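You operate a simulated robot arm through the tools that you are given. There is no shell and no other tool. Be economical: measure what you need, move in short steps, check, and stop when the job is done.

You are at the controls of a simulated robot arm. One attempt, no reset.

TASK
Open the bottom left drawer of the grey cabinet, put the yellow felt pad on the top of the wooden side table away in the inside of the bottom left drawer of the grey cabinet and shut the drawer again. Take the red microphone and put it on the top of the two-row board. Put one of the cream cartridges from the top of the wooden side table on the white patch card. Open the lower drawer of the patch rack, fetch the orange patch plug and stand it in the inside of the lower drawer of the patch rack and shut the drawer again. Press the key b of the loop switcher to switch it on. Take the ties carton and leave it on top of the pink tape case. Put the green microphone on top of the small plant. Fetch the purple plug of the patch rack and stand it on top of the silver mini pedal marked p. Take the grey jumper plug with the black collar and leave it on top of the silver mini pedal marked q. Pull the upper drawer of the patch rack open. The order is free. Set down upright: orange patch plug, purple plug of the patch rack.

Only the result counts: the job must be done as asked and must still hold three seconds after the hand-in. Knocking over, shifting, dropping, spilling or breaking anything else fails it.

THE ROBOT
A 7-joint arm with a two-finger parallel gripper on a trunk, on a base that drives. Base frame: it is fixed to the floor where the robot stands at the start and does not move with it; the origin is under the middle of the robot, x ahead of it, y to its left, z up. Units: mm, rad, N and s.
Its first joint turns from -2.897 to 2.897 rad. Places, roughly: bottom left drawer of the grey cabinet [5700, 100, 500]; cream cartridge [-1500, -1000, 750]; green microphone (5x5x15 cm) [0, -2700, 1300]; grey jumper plug with the black co (3x3x7 cm) [-600, -2000, 800]; inside of the bottom left drawer of the grey cabin [5700, 100, 400]; inside of the lower drawer of the patch rack [500, -3000, 400]; key B of the loop switcher [-800, -1300, 800]; lower drawer of the patch rack [600, -2900, 500]; orange patch plug (3x3x7 cm) [-1400, -1000, 800]; pink tape case [1750, -4250, 750]; purple plug of the patch rack (3x3x7 cm) [500, -2800, 900]; red microphone (5x5x15 cm) [-1600, -1000, 800]; silver mini pedal marked p [2750, -1000, 750]; silver mini pedal marked q [-500, -2000, 750]; small plant (9x9x11 cm) [3800, -400, 1600]; ties carton [0, -2500, 1500]; top of the two-row board [2800, -800, 800]; upper drawer of the patch rack [600, -2900, 700]; white patch card [-2000, -1000, 750]; yellow felt pad (7x7x3 cm) [-2100, -700, 800]. Payload 4.4 kg.
The TCP is the grasp point between the finger pads, 23 mm short of the fingertips. In the tool frame z runs along the fingers and y along their closing line. The gripper opens to 94 mm. The fingers are 38 mm wide and 10 mm thick; the gripper's body (54 by 96 mm) begins 39 mm behind the TCP.
Orientation is told as [roll, pitch, yaw] about the base's x, y, z axes, in that order, counted from this pose: with the fingers straight down and closing along the base's y, the tool's x points along the base's -x, its y along +y and its z along -z.

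THE INTERFACE
- The arm moves only by the tool jog_arm. Its arguments are lists of equal length, an entry for each row: "turn": the turn, a rotation vector about the base's x, y, z in units of 180 degrees (1.0 is 180 degrees), a list of three; "slide": the shift along the base's x, y, z in units of 100 mm (1.0 is 100 mm), a list of three; "hand": the opening, from 0 (shut) to 1 (fully open). In form: {"turn": [[wx, wy, wz], ...], "slide": [[x, y, z], ...], "hand": [hand, ...]}. A call has 1 to 20 rows; each row is the pose to reach, as a shift and turn from the pose commanded when the call began. A call with a number of a shift or a turn outside -1 to 1 is refused whole. A row lasts 0.2 s, in which the tool goes at most 50 mm and 0.15 rad; a call with a longer step from one row to the next is refused whole, and so is a gripper value outside its range. Where a pose cannot be reached the arm comes as near as it can. A force on the tool above 40 N (or 10 N above the force at the start of the call, whichever is more), or a blocked arm, ends the call early, and 0.2 s more pass. The fingers move at their own pace (about 108 mm/s each) and stop on an object; they squeeze with about 44 N. The grip force told is the motor's: it shows also when the fingers shut on nothing. Time passes only in rows, and 0.2 s behind the last, so rows that repeat a pose let the fingers close. The reply holds the time, the measured pose of the TCP, the force on the tool along the base axes, the opening and the grip force, in the units named above and with some noise, with the torque about the TCP (base axes, N m) and any sound that the robot's microphone picked up, and new pictures: "show" is both (left out), scene, wrist or none.
- Cameras (640 x 400 px; columns grow to the right, rows downward): "scene" is now at [189.9, 219, 1476.7]; the picture's right is [-0.16, -0.99, 0.00], its down [-0.50, 0.08, -0.86] and it looks along [0.85, -0.14, -0.51] (base axes); focal length 283 px, centre (320, 200). "wrist" rides on the gripper at [86, 16, -74] in the tool frame; the picture's right is [-0.18, 0.98, 0.00], its down [-0.58, -0.11, -0.81] and it looks along [-0.79, -0.15, 0.59] (tool axes); focal length 243 px, centre (320, 200). There is no depth. A picture from a camera that has moved, and an enlarged one, comes with that camera's place and axes in the base frame and with its lens.
- roll_base(legs): drives the robot by 1 to 6 legs, each [ahead, left, turn to the left] in mm, mm and rad, along the robot's own axes; the way and the turn of a leg run together, so that a leg with both is an arc; at most 1500 mm and 3.142 rad a leg. The arm and the cameras ride along, it lands a little off, and it stops where it bumps. It gives what a move gives, and a new picture of the scene camera.
- pan_tilt(pan, tilt): turns the head with the scene camera to pan (to the left, within 2.094 rad either way) and tilt (down, from -0.506 to 1.204), counted from straight ahead of the robot. It gives what a move gives, and a new picture of the scene camera.
- close_up(camera, box): a new picture of the part [left, top, right, bottom] of that camera's present view, enlarged. The clock stands still meanwhile.
- close_job(): hands the job in; it is judged then, once.

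Go step by step. Nothing tells you exact positions but the pictures and the camera data: compare them with the known pose of the tool, close in by small moves and look again before you grip or let go. The budget is 546 turns and 360 pictures, counting those below and the enlarged ones. Unless the task says otherwise, let go and move clear before handing in.

The tools are called after "Call:" by a JSON object that holds its "name" and its "arguments". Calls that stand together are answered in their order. jog_arm: Moves the arm, as the interface text tells. Its arguments: {"type":"object","properties":{"turn":{"type":"array"},"slide":{"type":"array"},"hand":{"type":"array"},"show":{"type":"string","enum":["both","scene","wrist","none"]}},"required":["turn","slide","hand"]} The other tools are called the same way: roll_base (legs) drives the base; pan_tilt (pan, tilt) turns the head that bears the scene camera; close_up (camera, box) takes an enlarged picture of a part of a camera's view; close_job () hands the job in.

At the start:

```text
clock: 0.0
ee_pos: [617.4, 148.8, 753.4]
ee_rot: [-0.001, 0.001, 0.0]
ft_force: [0.1, 0.4, -0.4]
wrist_torque: [-0.01, 0.0, -0.02]
opening: 94.0
grasp_force: 0.1
robot x, y, heading: [-2.1, -3.3, 0.002]
head pan, tilt: [-0.162, 0.534]
```

scene: 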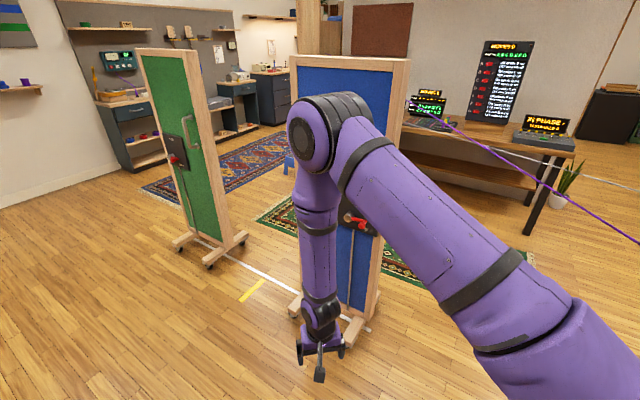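
wrist: 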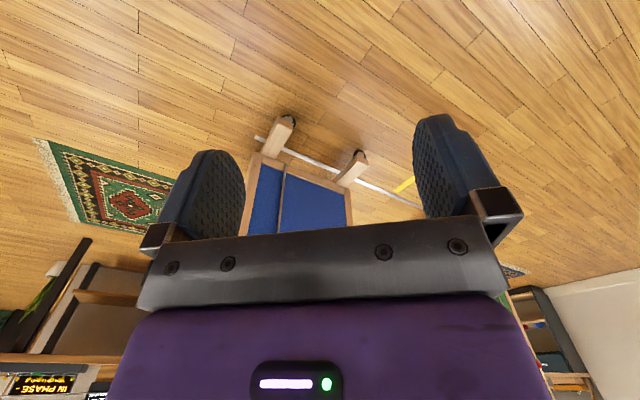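

I see a room with partitions and several benches. I start by looking around with the head.

Call:
{"name": "pan_tilt", "arguments": {"pan": -1.2, "tilt": 0.35}}

Call:
{"name": "pan_tilt", "arguments": {"pan": -2.09, "tilt": 0.35}}

Call:
{"name": "pan_tilt", "arguments": {"pan": 2.09, "tilt": 0.35}}

Call:
{"name": "pan_tilt", "arguments": {"pan": 0.9, "tilt": 0.35}}

```text
clock: 1.3
ee_pos: [616.6, 149.0, 753.8]
ee_rot: [-0.001, 0.0, 0.001]
ft_force: [0.3, 0.5, -0.2]
wrist_torque: [0.0, 0.0, -0.01]
opening: 94.0
grasp_force: 0.0
robot x, y, heading: [-1.0, 0.3, 0.002]
head pan, tilt: [-1.201, 0.351]
camera scene: at [134.7, 146.7, 1493.6], right [-0.93, -0.36, 0.0], down [-0.12, 0.32, -0.94], along [0.34, -0.88, -0.34], focal length 283 px, centre (320, 200)
```

scene: 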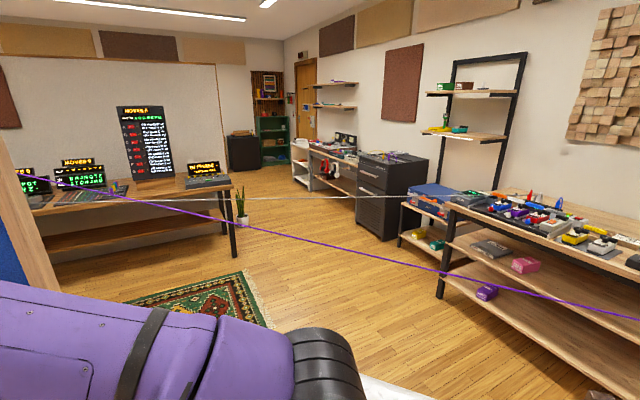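

```text
clock: 2.5
ee_pos: [615.2, 150.1, 754.0]
ee_rot: [0.0, 0.0, 0.002]
ft_force: [0.5, -0.1, -0.2]
wrist_torque: [0.0, 0.01, -0.01]
opening: 94.0
grasp_force: 0.0
robot x, y, heading: [-0.7, -0.1, -0.001]
head pan, tilt: [-2.089, 0.351]
camera scene: at [54.9, 152.6, 1493.6], right [-0.87, 0.49, 0.0], down [0.17, 0.3, -0.94], along [-0.46, -0.82, -0.34], focal length 283 px, centre (320, 200)
```

scene: 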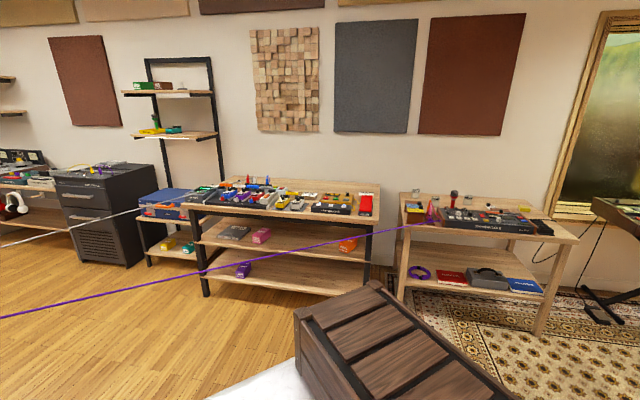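

```text
clock: 5.9
ee_pos: [617.5, 149.5, 755.0]
ee_rot: [-0.001, 0.0, 0.001]
ft_force: [-0.6, -0.7, -0.3]
wrist_torque: [0.01, -0.01, 0.03]
opening: 93.9
grasp_force: 0.1
robot x, y, heading: [-0.6, -2.8, -0.002]
head pan, tilt: [2.089, 0.351]
camera scene: at [54.8, 314.4, 1493.6], right [0.87, 0.5, 0.0], down [0.17, -0.3, -0.94], along [-0.47, 0.82, -0.34], focal length 283 px, centre (320, 200)
```

scene: 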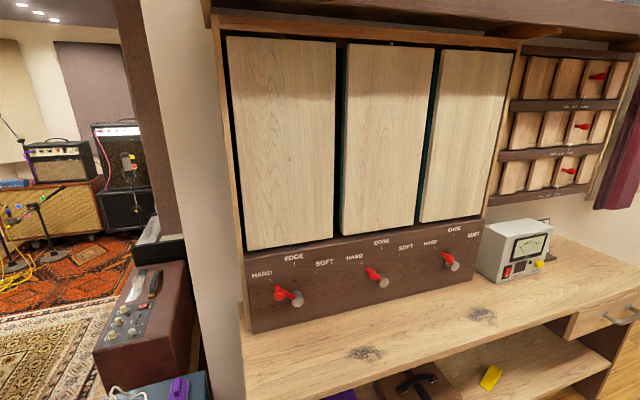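

```text
clock: 7.3
ee_pos: [616.5, 149.2, 754.0]
ee_rot: [0.0, 0.001, -0.001]
ft_force: [-0.3, -0.1, 0.1]
wrist_torque: [0.02, 0.03, -0.01]
opening: 94.0
grasp_force: 0.1
robot x, y, heading: [3.1, 1.2, 0.004]
head pan, tilt: [0.901, 0.351]
camera scene: at [158.7, 306.5, 1493.6], right [0.78, -0.62, 0.0], down [-0.21, -0.27, -0.94], along [0.58, 0.74, -0.34], focal length 283 px, centre (320, 200)
```

scene: 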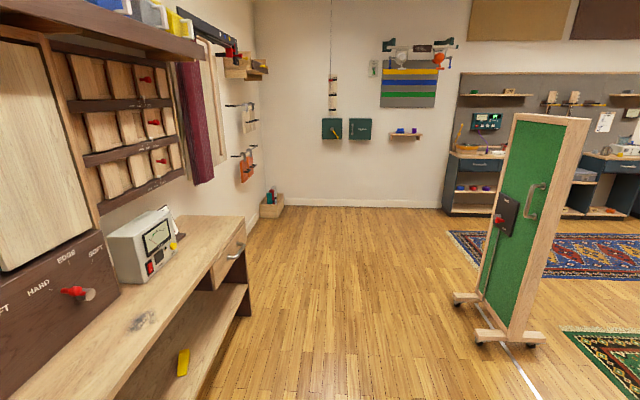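

The cables strung across the room matter for driving. I look closer at them.

Call:
{"name": "pan_tilt", "arguments": {"pan": -0.8, "tilt": 0.3}}

Call:
{"name": "close_up", "arguments": {"camera": "scene", "box": [0, 100, 320, 300]}}

Call:
{"name": "close_up", "arguments": {"camera": "scene", "box": [320, 100, 640, 300]}}

Call:
{"name": "pan_tilt", "arguments": {"pan": -2.09, "tilt": 0.3}}

Call:
{"name": "close_up", "arguments": {"camera": "scene", "box": [360, 130, 600, 280]}}

Call:
{"name": "close_up", "arguments": {"camera": "scene", "box": [160, 130, 400, 280]}}

Call:
{"name": "close_up", "arguments": {"camera": "scene", "box": [0, 70, 240, 220]}}

```text
clock: 9.0
ee_pos: [616.5, 149.8, 754.0]
ee_rot: [-0.001, -0.001, 0.0]
ft_force: [0.0, 0.0, -0.5]
wrist_torque: [0.0, 0.0, -0.02]
opening: 94.0
grasp_force: 0.2
robot x, y, heading: [1.2, -1.4, 0.007]
head pan, tilt: [-0.799, 0.3]
camera scene: at [166.1, 166.6, 1498.3], right [-0.72, -0.7, 0.0], down [-0.21, 0.21, -0.96], along [0.67, -0.68, -0.3], focal length 283 px, centre (320, 200)
```

scene: 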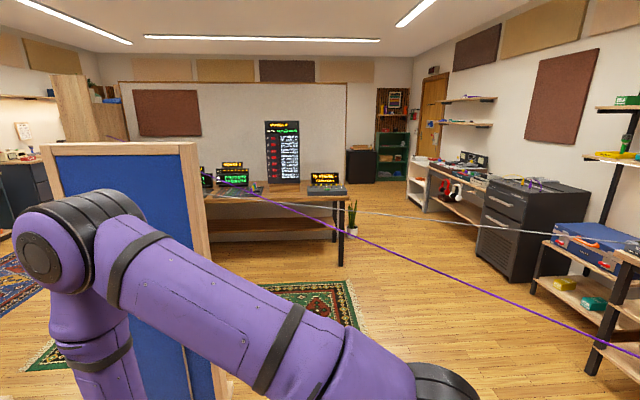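

```text
2.00 times, centred on (160, 200) of scene
camera zoom: at [166.1, 166.6, 1498.3], right [-0.72, -0.7, 0.0], down [-0.21, 0.21, -0.96], along [0.67, -0.68, -0.3], focal length 565 px, centre (640, 200)
```

zoom: 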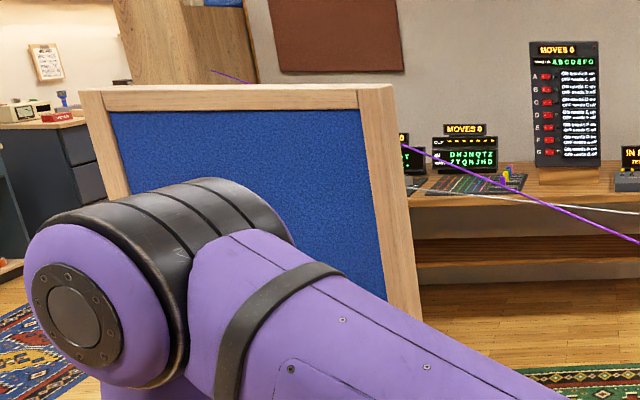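

```text
2.00 times, centred on (480, 200) of scene
camera zoom: at [166.1, 166.6, 1498.3], right [-0.72, -0.7, 0.0], down [-0.21, 0.21, -0.96], along [0.67, -0.68, -0.3], focal length 565 px, centre (0, 200)
```

zoom: 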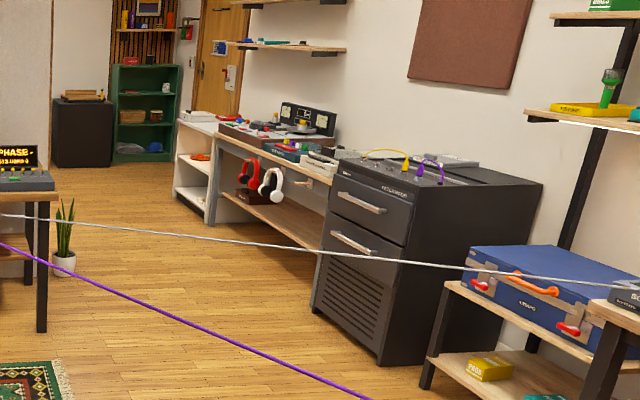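

```text
clock: 10.4
ee_pos: [616.7, 150.1, 755.3]
ee_rot: [0.001, -0.002, 0.0]
ft_force: [0.4, -0.4, -0.4]
wrist_torque: [0.02, 0.02, -0.01]
opening: 93.7
grasp_force: 0.0
robot x, y, heading: [-0.3, -0.8, -0.003]
head pan, tilt: [-2.089, 0.3]
camera scene: at [54.7, 152.4, 1498.3], right [-0.87, 0.49, 0.0], down [0.15, 0.26, -0.96], along [-0.47, -0.83, -0.3], focal length 283 px, centre (320, 200)
```

scene: 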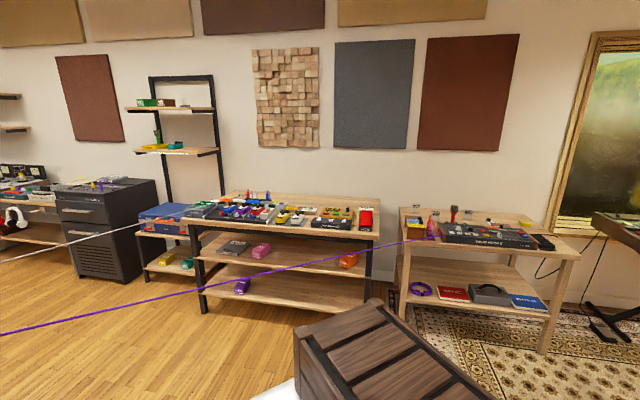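

```text
2.67 times, centred on (480, 205) of scene
camera zoom: at [54.7, 152.4, 1498.3], right [-0.87, 0.49, 0.0], down [0.15, 0.26, -0.96], along [-0.47, -0.83, -0.3], focal length 754 px, centre (-107, 187)
```

zoom: 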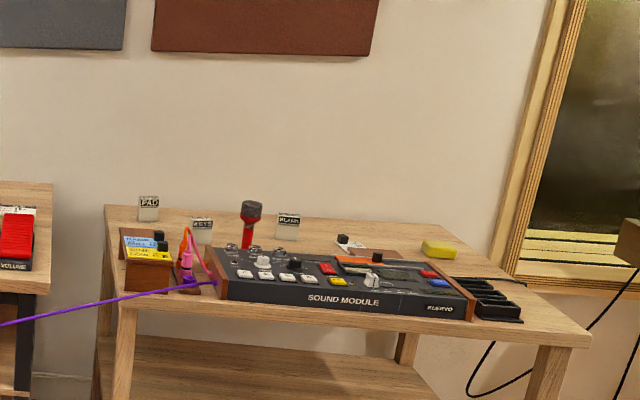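

```text
2.67 times, centred on (280, 205) of scene
camera zoom: at [54.7, 152.4, 1498.3], right [-0.87, 0.49, 0.0], down [0.15, 0.26, -0.96], along [-0.47, -0.83, -0.3], focal length 754 px, centre (427, 187)
```

zoom: 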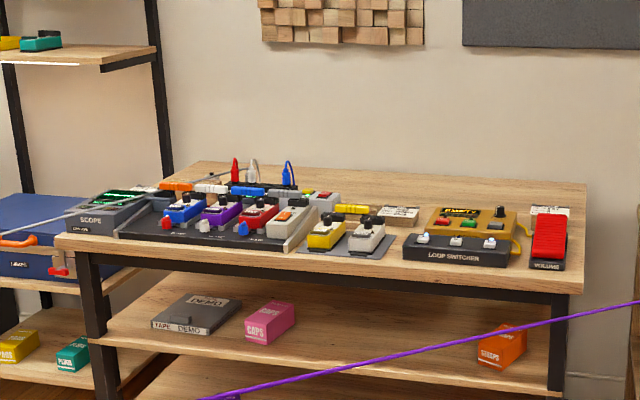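

```text
2.67 times, centred on (120, 145) of scene
camera zoom: at [54.7, 152.4, 1498.3], right [-0.87, 0.49, 0.0], down [0.15, 0.26, -0.96], along [-0.47, -0.83, -0.3], focal length 754 px, centre (853, 347)
```

zoom: 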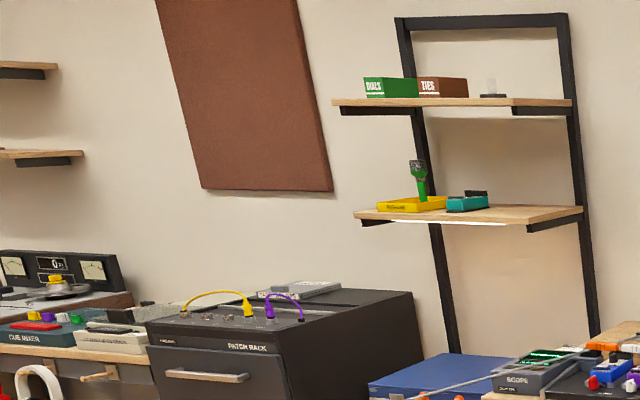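

The crate in the lower view needs identifying before I drive. I tilt down to look.

Call:
{"name": "pan_tilt", "arguments": {"pan": -2.09, "tilt": 1.1}}

Call:
{"name": "pan_tilt", "arguments": {"pan": -1.2, "tilt": 1.1}}

```text
clock: 11.6
ee_pos: [616.1, 149.1, 755.0]
ee_rot: [0.0, 0.0, 0.0]
ft_force: [-0.4, -0.4, 0.3]
wrist_torque: [-0.03, -0.01, -0.01]
opening: 94.2
grasp_force: 0.2
robot x, y, heading: [1.1, 0.6, 0.002]
head pan, tilt: [-2.089, 1.1]
camera scene: at [69.6, 178.6, 1432.2], right [-0.87, 0.5, 0.0], down [0.44, 0.77, -0.45], along [-0.23, -0.4, -0.89], focal length 283 px, centre (320, 200)
```

scene: 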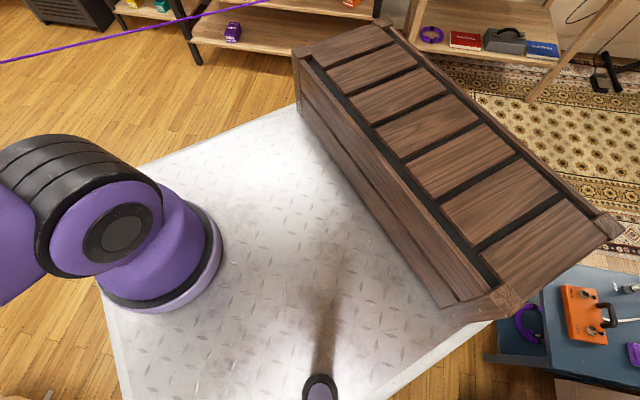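

```text
clock: 12.8
ee_pos: [616.7, 148.6, 753.2]
ee_rot: [-0.001, 0.001, 0.0]
ft_force: [0.9, -0.5, -0.4]
wrist_torque: [0.0, -0.01, 0.0]
opening: 94.0
grasp_force: 0.1
robot x, y, heading: [1.0, -2.3, 0.005]
head pan, tilt: [-1.201, 1.1]
camera scene: at [123.7, 174.6, 1432.2], right [-0.93, -0.36, 0.0], down [-0.32, 0.83, -0.45], along [0.16, -0.42, -0.89], focal length 283 px, centre (320, 200)
```

scene: 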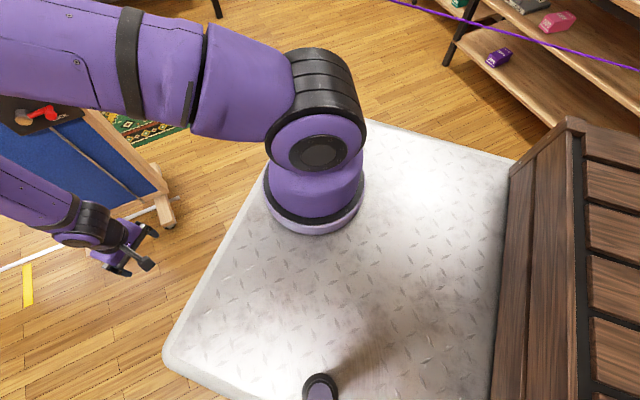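

The robot carries a deck with the crate at about 1 m. I raise the arm and drive toward the side table at about (-1700,-900).

Call:
{"name": "jog_arm", "arguments": {"turn": [[0, 0, 0], [0, 0, 0]], "slide": [[0, 0, 0.5], [0, 0, 1]], "hand": [1, 1], "show": "none"}}

Call:
{"name": "jog_arm", "arguments": {"turn": [[0, 0, 0], [0, 0, 0]], "slide": [[0, 0, 0.5], [0, 0, 1]], "hand": [1, 1], "show": "none"}}

Call:
{"name": "pan_tilt", "arguments": {"pan": -0.3, "tilt": 0.6}}

Call:
{"name": "roll_base", "arguments": {"legs": [[0, -500, 0], [0, 0, -2.278]]}}

```text
clock: 13.4
ee_pos: [618.9, 151.2, 855.0]
ee_rot: [0.0, 0.0, -0.001]
ft_force: [0.4, -0.8, 0.0]
wrist_torque: [0.01, 0.03, 0.02]
opening: 93.8
grasp_force: 0.0
robot x, y, heading: [2.1, 2.0, 0.0]
head pan, tilt: [-1.201, 1.1]
```

```text
clock: 14.0
ee_pos: [615.4, 151.1, 955.2]
ee_rot: [0.002, 0.003, 0.001]
ft_force: [0.6, 0.0, -0.6]
wrist_torque: [-0.04, 0.05, 0.04]
opening: 93.9
grasp_force: 0.2
robot x, y, heading: [-0.1, 4.0, -0.004]
head pan, tilt: [-1.201, 1.1]
```

```text
clock: 15.2
ee_pos: [615.6, 148.7, 954.1]
ee_rot: [0.0, 0.002, -0.001]
ft_force: [0.6, -0.6, 0.6]
wrist_torque: [0.0, 0.03, -0.02]
opening: 93.9
grasp_force: 0.1
robot x, y, heading: [-0.7, 2.1, 0.004]
head pan, tilt: [-0.3, 0.6]
camera scene: at [185.3, 207.3, 1470.8], right [-0.3, -0.95, 0.0], down [-0.54, 0.17, -0.82], along [0.79, -0.24, -0.57], focal length 283 px, centre (320, 200)
```

scene: 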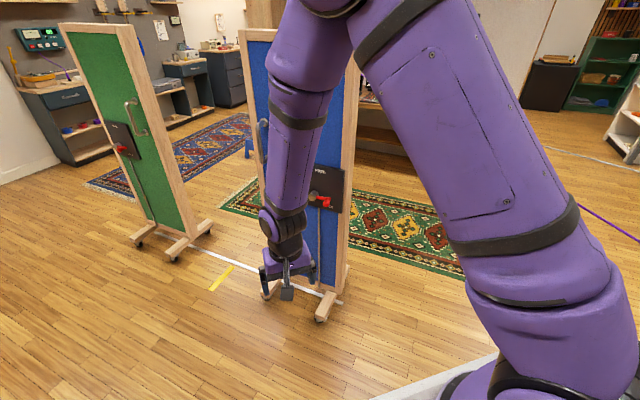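

```text
clock: 23.6
ee_pos: [-293.3, -1061.7, 954.7]
ee_rot: [0.0, 0.001, -2.295]
ft_force: [-0.9, 1.3, 0.6]
wrist_torque: [-0.02, 0.02, 0.01]
opening: 94.2
grasp_force: 0.0
robot x, y, heading: [3.1, -499.9, -2.294]
head pan, tilt: [-0.3, 0.6]
camera scene: at [36.6, -778.9, 1470.8], right [-0.52, 0.85, 0.0], down [0.48, 0.29, -0.83], along [-0.7, -0.43, -0.56], focal length 283 px, centre (320, 200)
```

scene: 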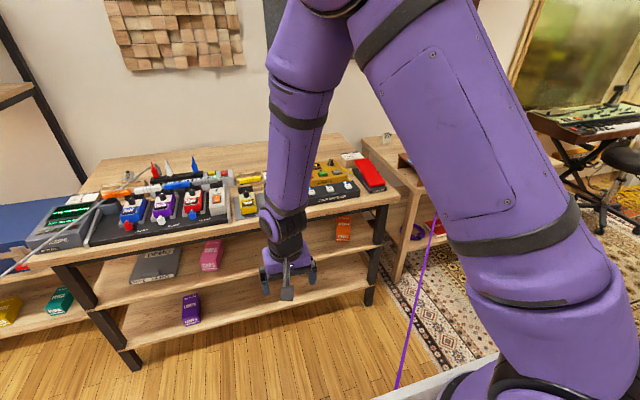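

I now drive diagonally to in front of the side table, keeping a margin.

Call:
{"name": "roll_base", "arguments": {"legs": [[660, -1060, 0]]}}

Call:
{"name": "pan_tilt", "arguments": {"pan": 0, "tilt": 0.7}}

```text
clock: 30.0
ee_pos: [-1545.3, -837.0, 952.9]
ee_rot: [0.0, 0.0, -2.295]
ft_force: [0.1, 0.3, 0.7]
wrist_torque: [0.02, 0.03, 0.03]
opening: 94.2
grasp_force: 0.0
robot x, y, heading: [-1246.0, -271.2, -2.296]
head pan, tilt: [-0.3, 0.6]
camera scene: at [-1214.1, -553.9, 1470.8], right [-0.52, 0.85, 0.0], down [0.48, 0.29, -0.83], along [-0.7, -0.43, -0.56], focal length 283 px, centre (320, 200)
```

scene: 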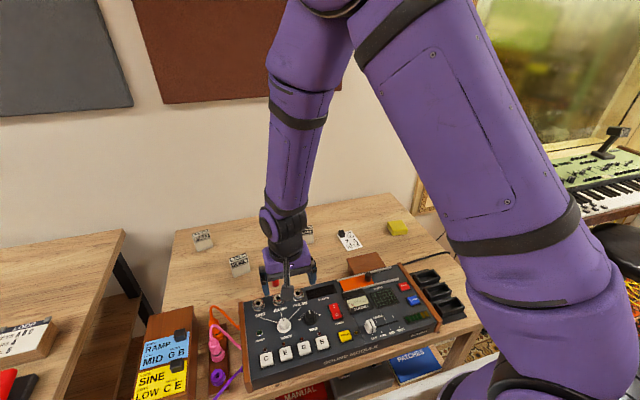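

```text
clock: 30.8
ee_pos: [-1545.1, -836.4, 953.2]
ee_rot: [0.0, 0.0, -2.297]
ft_force: [-0.7, -0.6, -0.2]
wrist_torque: [-0.04, -0.02, -0.02]
opening: 93.9
grasp_force: 0.0
robot x, y, heading: [-1248.8, -277.3, -2.3]
head pan, tilt: [0.0, 0.7]
camera scene: at [-1194.9, -571.6, 1462.2], right [-0.75, 0.66, 0.0], down [0.43, 0.48, -0.77], along [-0.51, -0.57, -0.64], focal length 283 px, centre (320, 200)
```

scene: 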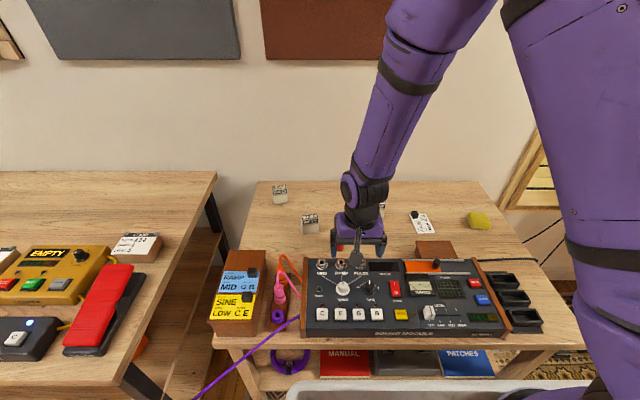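

Everything on the side table is in view. I take enlarged pictures to identify the items.

Call:
{"name": "close_up", "arguments": {"camera": "scene", "box": [250, 170, 410, 270]}}

Call:
{"name": "close_up", "arguments": {"camera": "scene", "box": [370, 170, 530, 270]}}

Call:
{"name": "close_up", "arguments": {"camera": "scene", "box": [200, 230, 360, 330]}}

Call:
{"name": "close_up", "arguments": {"camera": "wrist", "box": [0, 0, 640, 400]}}

```text
4.00 times, centred on (330, 220) of scene
camera zoom: at [-1194.9, -571.6, 1462.2], right [-0.75, 0.66, 0.0], down [0.43, 0.48, -0.77], along [-0.51, -0.57, -0.64], focal length 1131 px, centre (280, 120)
```

zoom: 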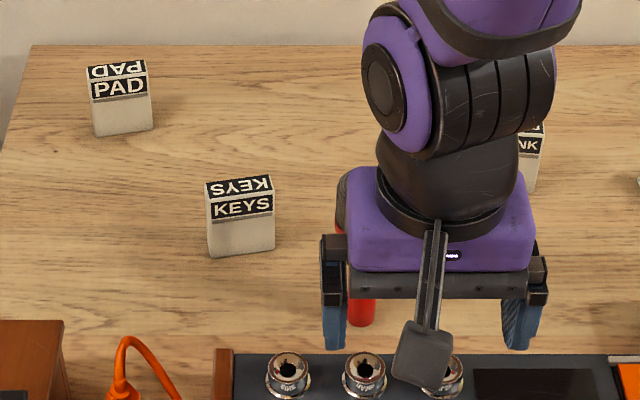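

```text
4.00 times, centred on (450, 220) of scene
camera zoom: at [-1194.9, -571.6, 1462.2], right [-0.75, 0.66, 0.0], down [0.43, 0.48, -0.77], along [-0.51, -0.57, -0.64], focal length 1131 px, centre (-200, 120)
```

zoom: 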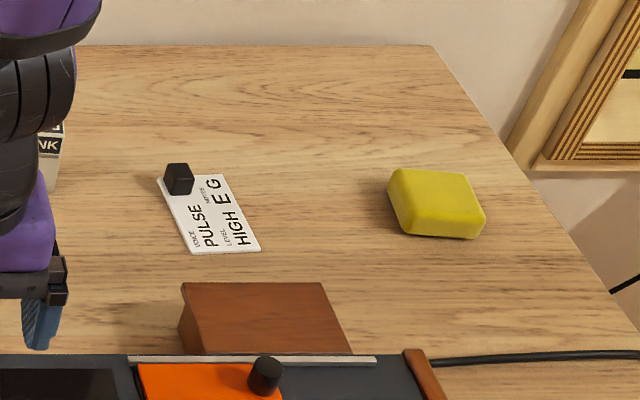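

```text
4.00 times, centred on (280, 280) of scene
camera zoom: at [-1194.9, -571.6, 1462.2], right [-0.75, 0.66, 0.0], down [0.43, 0.48, -0.77], along [-0.51, -0.57, -0.64], focal length 1131 px, centre (480, -120)
```

zoom: 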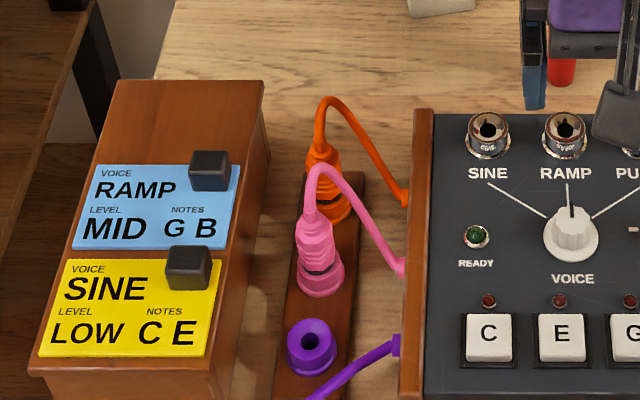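

```text
1.00 times, centred on (320, 200) of wrist (not enlarged: the box is as wide or as high as the picture)
camera zoom: at [-1475.1, -782.1, 1029.1], right [0.61, -0.79, 0.0], down [-0.47, -0.36, 0.81], along [-0.64, -0.5, -0.59], focal length 243 px, centre (320, 200)
```

zoom: 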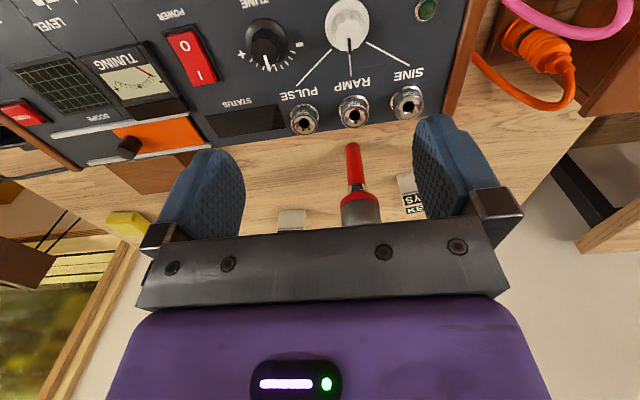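

I identify the KEYS cartridge about 250 ahead and 120 left of the tool, and the card is to the right. I move the base ahead and left.

Call:
{"name": "roll_base", "arguments": {"legs": [[120, 110, 0]]}}

Call:
{"name": "jog_arm", "arguments": {"turn": [[0, 0, 0], [0, 0, 0]], "slide": [[-0.3, -0.34, 0], [-0.6, -0.68, 0]], "hand": [1, 1]}}

```text
clock: 32.2
ee_pos: [-1543.6, -1000.1, 954.0]
ee_rot: [0.0, -0.001, -2.297]
ft_force: [0.6, -0.2, -0.5]
wrist_torque: [-0.02, -0.01, 0.02]
opening: 94.1
grasp_force: 0.1
robot x, y, heading: [-1246.3, -443.2, -2.297]
head pan, tilt: [0.0, 0.7]
camera scene: at [-1192.9, -736.2, 1462.2], right [-0.75, 0.66, 0.0], down [0.43, 0.48, -0.76], along [-0.51, -0.57, -0.64], focal length 283 px, centre (320, 200)
```

scene: 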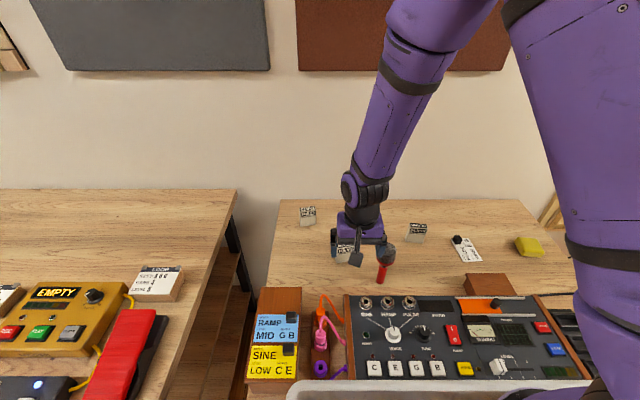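

```text
clock: 32.8
ee_pos: [-1601.6, -1069.2, 953.7]
ee_rot: [0.0, -0.001, -2.294]
ft_force: [0.4, 0.3, 0.4]
wrist_torque: [-0.04, 0.02, 0.02]
opening: 94.1
grasp_force: 0.1
robot x, y, heading: [-1249.2, -439.5, -2.293]
head pan, tilt: [0.0, 0.7]
camera scene: at [-1192.4, -735.8, 1462.2], right [-0.75, 0.66, 0.0], down [0.43, 0.48, -0.77], along [-0.51, -0.57, -0.64], focal length 283 px, centre (320, 200)
camera wrist: at [-1531.3, -1014.6, 1028.4], right [0.61, -0.79, 0.0], down [-0.47, -0.36, 0.81], along [-0.64, -0.49, -0.59], focal length 243 px, centre (320, 200)
```

scene: 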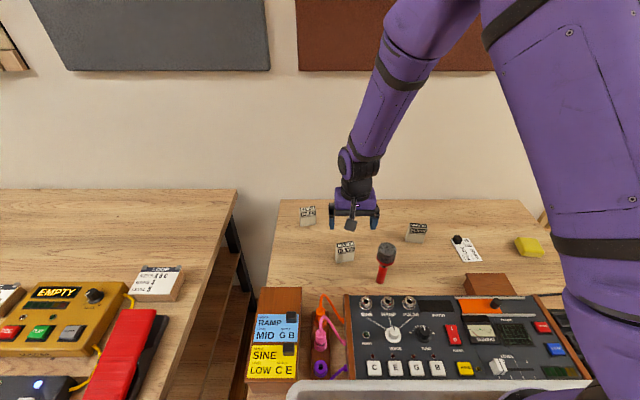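
wrist: 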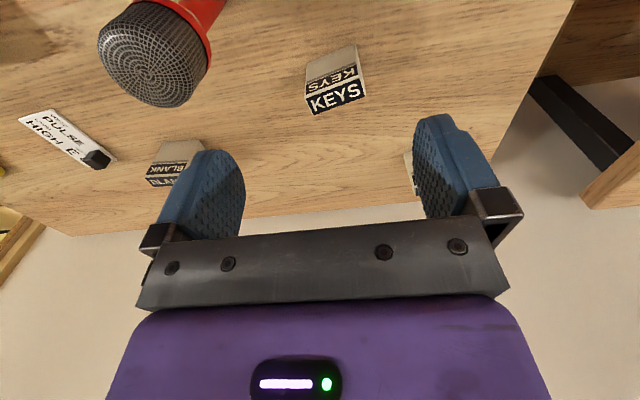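

KEYS is 46 mm ahead and about 6 mm left of the tool. I go over it and partway down.

Call:
{"name": "jog_arm", "arguments": {"turn": [[0, 0, 0], [0, 0, 0], [0, 0, 0]], "slide": [[-0.25, -0.37, 0], [-0.25, -0.37, -0.5], [-0.25, -0.37, -1]], "hand": [1, 1, 1], "show": "wrist"}}

```text
clock: 33.6
ee_pos: [-1625.2, -1103.9, 852.5]
ee_rot: [0.0, -0.002, -2.296]
ft_force: [0.2, 0.2, 0.0]
wrist_torque: [-0.01, 0.03, -0.01]
opening: 94.0
grasp_force: 0.1
robot x, y, heading: [-1250.9, -440.7, -2.3]
head pan, tilt: [0.0, 0.7]
camera wrist: at [-1556.0, -1049.1, 927.8], right [0.61, -0.79, 0.0], down [-0.47, -0.36, 0.81], along [-0.64, -0.5, -0.59], focal length 243 px, centre (320, 200)
```

wrist: 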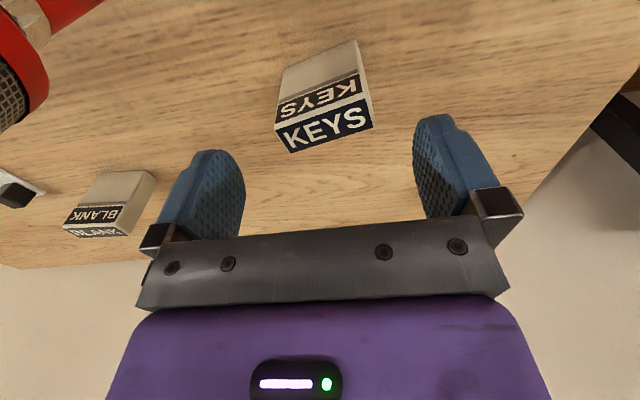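

The block is slightly rotated. I turn the tool a little, come 18 mm ahead and lower.

Call:
{"name": "jog_arm", "arguments": {"turn": [[0, 0, 0.045], [0, 0, 0.045]], "slide": [[-0.12, -0.135, -0.3], [-0.12, -0.135, -0.65]], "hand": [1, 1]}}

```text
clock: 34.2
ee_pos: [-1638.5, -1118.6, 788.5]
ee_rot: [-0.001, 0.0, -2.155]
ft_force: [-0.3, 0.0, 0.5]
wrist_torque: [-0.02, -0.02, 0.02]
opening: 93.9
grasp_force: 0.0
robot x, y, heading: [-1245.4, -438.9, -2.294]
head pan, tilt: [0.0, 0.7]
camera scene: at [-1192.6, -735.8, 1462.2], right [-0.75, 0.66, 0.0], down [0.43, 0.48, -0.77], along [-0.51, -0.57, -0.64], focal length 283 px, centre (320, 200)
camera wrist: at [-1577.5, -1055.2, 863.1], right [0.72, -0.69, 0.0], down [-0.41, -0.43, 0.81], along [-0.56, -0.58, -0.59], focal length 243 px, centre (320, 200)
```

scene: 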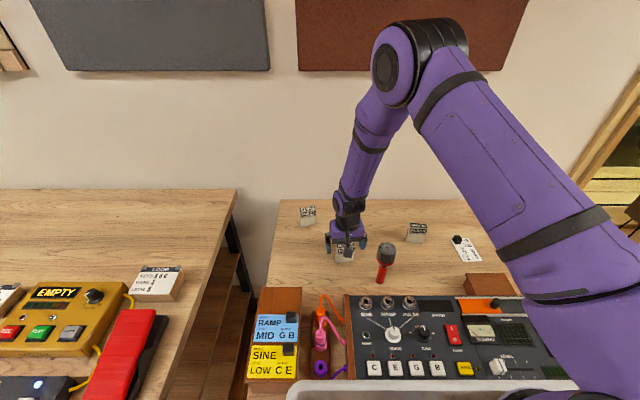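
wrist: 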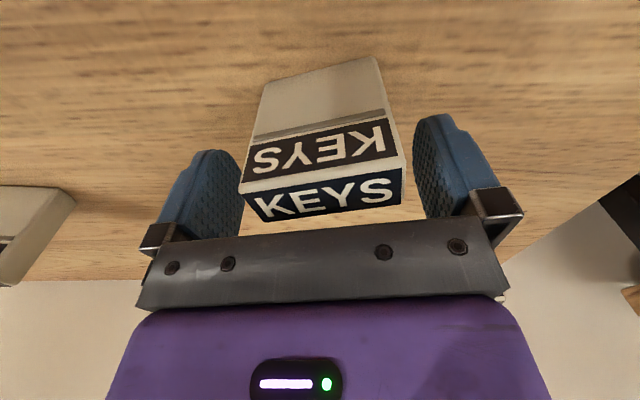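

The block's top is nearer than I thought, about 25 mm behind the tool. I shift back, then close.

Call:
{"name": "jog_arm", "arguments": {"turn": [[0, 0, 0], [0, 0, 0]], "slide": [[0.21, 0.15, 0], [0.21, 0.15, -0.05]], "hand": [1, 1], "show": "wrist"}}

```text
clock: 34.8
ee_pos: [-1618.7, -1103.2, 783.1]
ee_rot: [0.0, 0.001, -2.156]
ft_force: [-0.2, 1.0, -0.5]
wrist_torque: [0.01, -0.01, 0.02]
opening: 94.1
grasp_force: 0.0
robot x, y, heading: [-1245.6, -439.7, -2.296]
head pan, tilt: [0.0, 0.7]
camera wrist: at [-1557.3, -1039.8, 857.9], right [0.72, -0.7, 0.0], down [-0.41, -0.42, 0.81], along [-0.56, -0.58, -0.59], focal length 243 px, centre (320, 200)
```

wrist: 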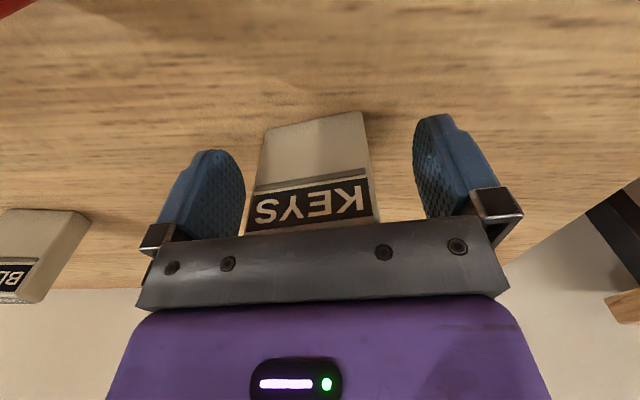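

Aligned. I close the grip.

Call:
{"name": "jog_arm", "arguments": {"turn": [[0, 0, 0], [0, 0, 0], [0, 0, 0]], "slide": [[0, 0, 0], [0, 0, 0], [0, 0, 0]], "hand": [0.3, 0.3, 0.3], "show": "none"}}

Call:
{"name": "jog_arm", "arguments": {"turn": [[0, 0, 0], [0, 0, 0], [0, 0, 0]], "slide": [[0, 0, 0.3], [0, 0, 0.6], [0, 0, 1]], "hand": [0.3, 0.3, 0.3], "show": "both"}}

```text
clock: 35.6
ee_pos: [-1619.3, -1102.7, 782.8]
ee_rot: [0.001, 0.0, -2.153]
ft_force: [-0.5, -0.6, 1.3]
wrist_torque: [0.03, 0.06, 0.03]
opening: 56.8
grasp_force: 44.4
robot x, y, heading: [-1249.3, -447.1, -2.302]
head pan, tilt: [0.0, 0.7]
```

```text
clock: 36.4
ee_pos: [-1618.4, -1102.1, 882.1]
ee_rot: [-0.001, 0.002, -2.154]
ft_force: [-0.6, -1.7, -1.4]
wrist_torque: [0.03, -0.03, 0.01]
opening: 56.6
grasp_force: 44.0
robot x, y, heading: [-1248.3, -440.6, -2.297]
head pan, tilt: [0.0, 0.7]
camera scene: at [-1193.1, -736.6, 1462.1], right [-0.75, 0.66, 0.0], down [0.43, 0.48, -0.76], along [-0.51, -0.57, -0.64], focal length 283 px, centre (320, 200)
camera wrist: at [-1556.7, -1039.3, 957.9], right [0.72, -0.7, 0.0], down [-0.41, -0.43, 0.81], along [-0.56, -0.58, -0.59], focal length 243 px, centre (320, 200)
```

scene: 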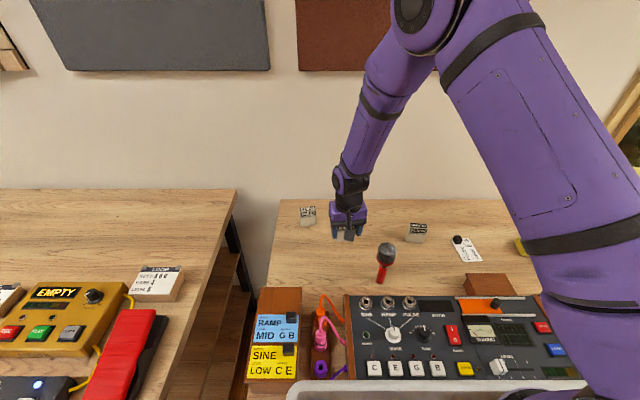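
wrist: 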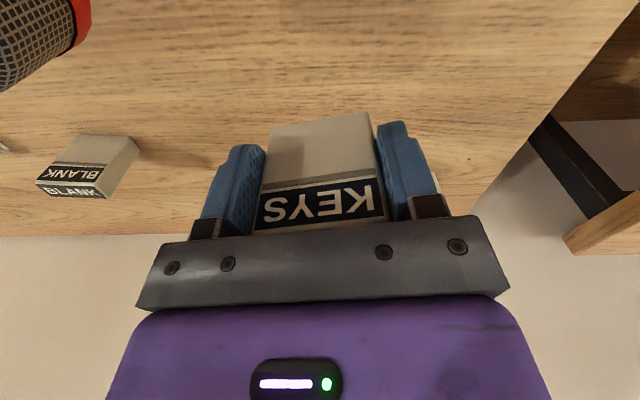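

Gripped at 57 mm wide. I raise it and carry it right, to above the lower part of the white card at about (-1938,-860).

Call:
{"name": "jog_arm", "arguments": {"turn": [[0, 0, 0], [0, 0, 0]], "slide": [[0, 0, 0.5], [0, 0, 0.9]], "hand": [0.3, 0.3], "show": "none"}}

Call:
{"name": "jog_arm", "arguments": {"turn": [[0, 0, 0], [0, 0, 0], [0, 0, 0]], "slide": [[-0.33, 0.25, 0], [-0.66, 0.5, 0], [-1, 0.76, 0]], "hand": [0.3, 0.3, 0.3], "show": "none"}}

Call:
{"name": "jog_arm", "arguments": {"turn": [[0, 0, 0], [0, 0, 0], [0, 0, 0]], "slide": [[-0.33, 0.25, 0], [-0.66, 0.5, 0], [-1, 0.76, 0]], "hand": [0.3, 0.3, 0.3], "show": "none"}}

Call:
{"name": "jog_arm", "arguments": {"turn": [[0, 0, -0.02], [0, 0, -0.04], [0, 0, -0.04], [0, 0, -0.04]], "slide": [[-0.33, 0.25, 0], [-0.66, 0.5, 0], [-1, 0.78, 0], [-1, 0.78, -0.5]], "hand": [0.3, 0.3, 0.3, 0.3]}}

```text
clock: 37.0
ee_pos: [-1618.4, -1104.8, 973.9]
ee_rot: [0.001, 0.003, -2.154]
ft_force: [0.2, 0.0, -0.9]
wrist_torque: [0.02, 0.02, 0.0]
opening: 56.6
grasp_force: 43.6
robot x, y, heading: [-1243.5, -439.9, -2.3]
head pan, tilt: [0.0, 0.7]
```

```text
clock: 37.8
ee_pos: [-1717.3, -1029.6, 973.4]
ee_rot: [0.0, -0.001, -2.151]
ft_force: [0.6, -1.5, -0.4]
wrist_torque: [0.01, 0.03, 0.02]
opening: 56.7
grasp_force: 43.6
robot x, y, heading: [-1247.1, -440.1, -2.296]
head pan, tilt: [0.0, 0.7]
```

```text
clock: 38.6
ee_pos: [-1816.6, -953.5, 973.4]
ee_rot: [0.0, 0.0, -2.151]
ft_force: [-0.3, -1.0, -0.1]
wrist_torque: [0.06, 0.05, 0.02]
opening: 56.7
grasp_force: 43.5
robot x, y, heading: [-1246.6, -440.9, -2.297]
head pan, tilt: [0.0, 0.7]
```

```text
clock: 39.6
ee_pos: [-1918.4, -874.0, 923.0]
ee_rot: [0.0, 0.0, -2.28]
ft_force: [-0.7, 0.2, 0.1]
wrist_torque: [-0.03, 0.0, 0.0]
opening: 56.3
grasp_force: 44.3
robot x, y, heading: [-1247.0, -441.6, -2.298]
head pan, tilt: [0.0, 0.7]
camera scene: at [-1192.4, -735.9, 1462.2], right [-0.75, 0.66, 0.0], down [0.43, 0.48, -0.77], along [-0.51, -0.57, -0.64], focal length 283 px, centre (320, 200)
camera wrist: at [-1849.6, -818.5, 998.1], right [0.63, -0.78, 0.0], down [-0.46, -0.37, 0.81], along [-0.63, -0.5, -0.59], focal length 243 px, centre (320, 200)
```

scene: 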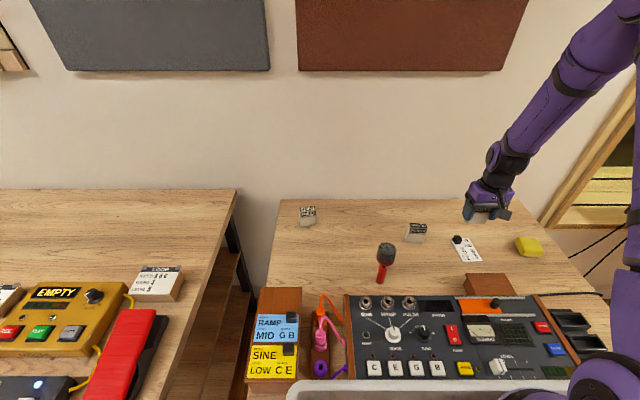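
wrist: 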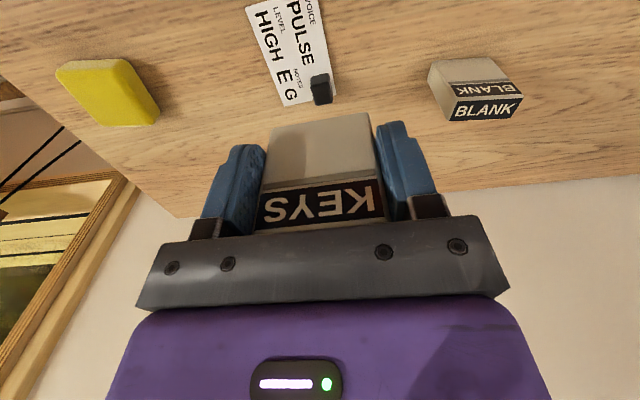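

The card is 27 mm to the right of the held block. I shift and lower to just above the card.

Call:
{"name": "jog_arm", "arguments": {"turn": [[0, 0, 0], [0, 0, 0], [0, 0, 0]], "slide": [[-0.2, 0.18, 0], [-0.2, 0.18, -0.5], [-0.2, 0.18, -1]], "hand": [0.3, 0.3, 0.3], "show": "both"}}

Call:
{"name": "close_up", "arguments": {"camera": "scene", "box": [420, 190, 580, 290]}}

```text
clock: 40.4
ee_pos: [-1941.0, -854.6, 822.7]
ee_rot: [0.001, -0.001, -2.282]
ft_force: [0.8, -0.4, -0.1]
wrist_torque: [-0.05, -0.01, 0.03]
opening: 56.7
grasp_force: 43.8
robot x, y, heading: [-1248.3, -439.7, -2.297]
head pan, tilt: [0.0, 0.7]
camera scene: at [-1192.4, -735.8, 1462.2], right [-0.75, 0.66, 0.0], down [0.43, 0.48, -0.77], along [-0.51, -0.57, -0.64], focal length 283 px, centre (320, 200)
camera wrist: at [-1871.4, -799.9, 897.5], right [0.63, -0.78, 0.0], down [-0.46, -0.37, 0.81], along [-0.63, -0.5, -0.59], focal length 243 px, centre (320, 200)
```

scene: 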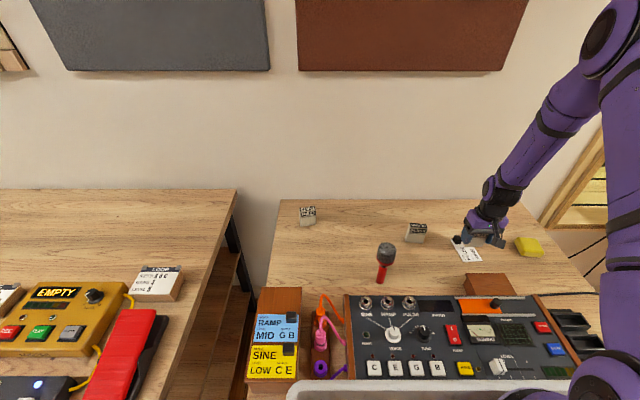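
wrist: 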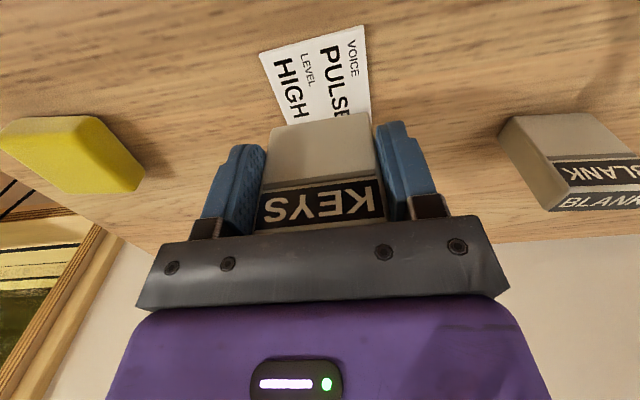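

```text
4.00 times, centred on (500, 240) of scene
camera zoom: at [-1192.4, -735.8, 1462.2], right [-0.75, 0.66, 0.0], down [0.43, 0.48, -0.77], along [-0.51, -0.57, -0.64], focal length 1131 px, centre (-400, 40)
```

zoom: 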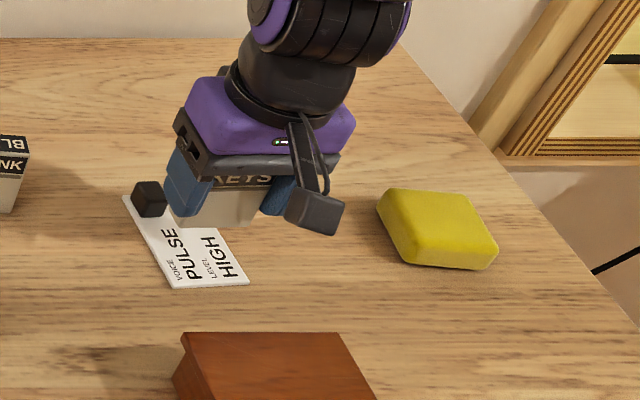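

The block is over the card. I lower, release slightly and rise.

Call:
{"name": "jog_arm", "arguments": {"turn": [[0, 0, 0], [0, 0, 0], [0, 0, 0], [0, 0, 0], [0, 0, 0]], "slide": [[0, 0, -0.2], [0, 0, -0.3], [0, 0, -0.36], [0, 0, -0.36], [0, 0, -0.36]], "hand": [0.3, 0.3, 0.3, 0.72, 0.72], "show": "wrist"}}

Call:
{"name": "jog_arm", "arguments": {"turn": [[0, 0, 0], [0, 0, 0]], "slide": [[0, 0, 0.5], [0, 0, 1]], "hand": [0.72, 0.72], "show": "both"}}

```text
clock: 41.6
ee_pos: [-1938.9, -853.7, 788.7]
ee_rot: [0.0, -0.001, -2.279]
ft_force: [-0.5, -0.1, -0.4]
wrist_torque: [0.01, 0.02, 0.05]
opening: 67.7
grasp_force: 0.0
robot x, y, heading: [-1247.6, -434.7, -2.301]
head pan, tilt: [0.0, 0.7]
camera wrist: at [-1870.5, -799.9, 861.9], right [0.63, -0.78, 0.0], down [-0.46, -0.37, 0.81], along [-0.63, -0.5, -0.59], focal length 243 px, centre (320, 200)
```

wrist: 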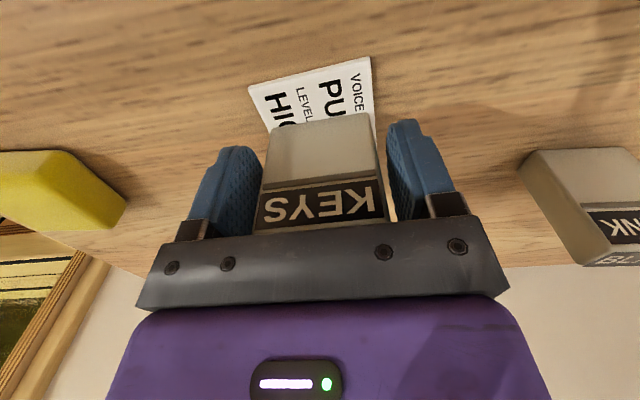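

```text
clock: 42.2
ee_pos: [-1938.0, -857.7, 885.3]
ee_rot: [0.001, 0.002, -2.28]
ft_force: [-0.1, -0.5, -0.3]
wrist_torque: [0.0, -0.01, -0.01]
opening: 67.7
grasp_force: 0.1
robot x, y, heading: [-1246.7, -442.1, -2.298]
head pan, tilt: [0.0, 0.7]
camera scene: at [-1193.5, -736.4, 1462.1], right [-0.75, 0.66, 0.0], down [0.43, 0.48, -0.76], along [-0.51, -0.57, -0.64], focal length 283 px, centre (320, 200)
camera wrist: at [-1869.5, -802.7, 961.1], right [0.63, -0.78, 0.0], down [-0.46, -0.37, 0.81], along [-0.63, -0.5, -0.59], focal length 243 px, centre (320, 200)
```

scene: 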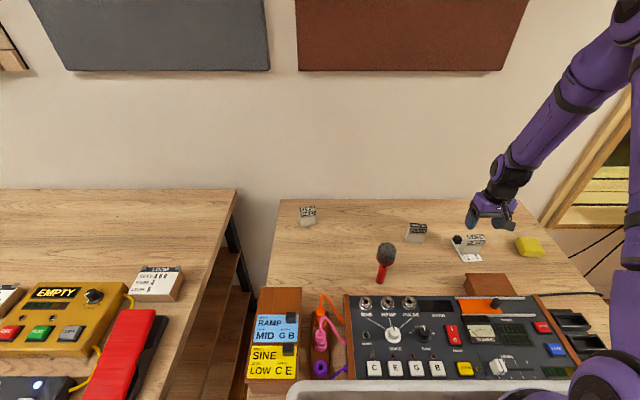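
wrist: 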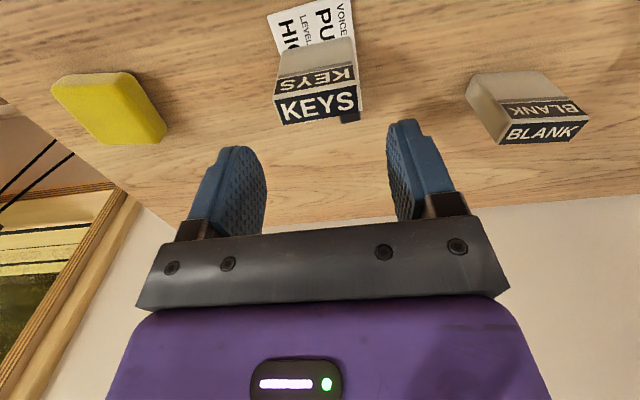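

The cartridge stands on the card; I verify with one enlarged picture.

Call:
{"name": "close_up", "arguments": {"camera": "scene", "box": [420, 200, 540, 275]}}

Call:
{"name": "close_up", "arguments": {"camera": "scene", "box": [0, 220, 240, 370]}}

```text
5.33 times, centred on (480, 238) of scene
camera zoom: at [-1193.5, -736.4, 1462.1], right [-0.75, 0.66, 0.0], down [0.43, 0.48, -0.76], along [-0.51, -0.57, -0.64], focal length 1508 px, centre (-533, 0)
```

zoom: 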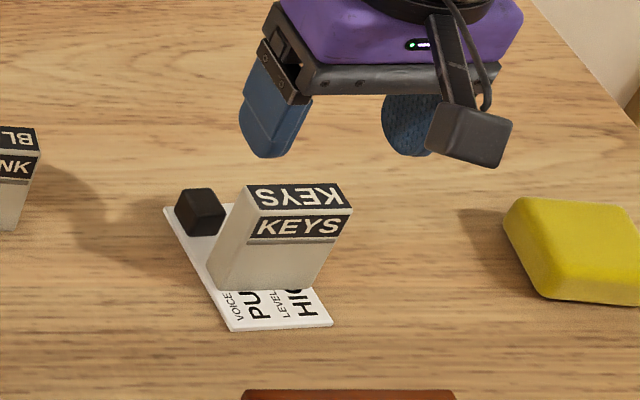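

```text
2.67 times, centred on (120, 295) of scene
camera zoom: at [-1193.5, -736.4, 1462.1], right [-0.75, 0.66, 0.0], down [0.43, 0.48, -0.76], along [-0.51, -0.57, -0.64], focal length 754 px, centre (853, -53)
```

zoom: 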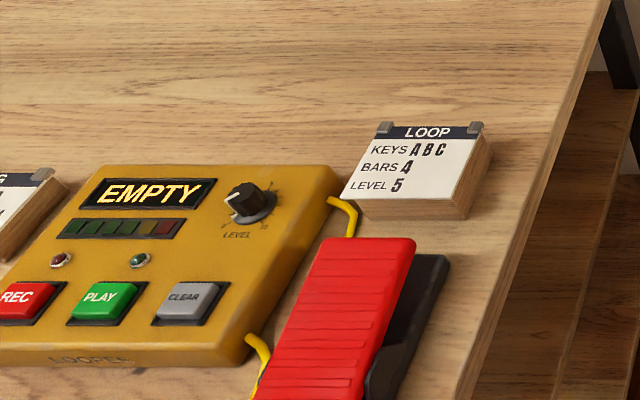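

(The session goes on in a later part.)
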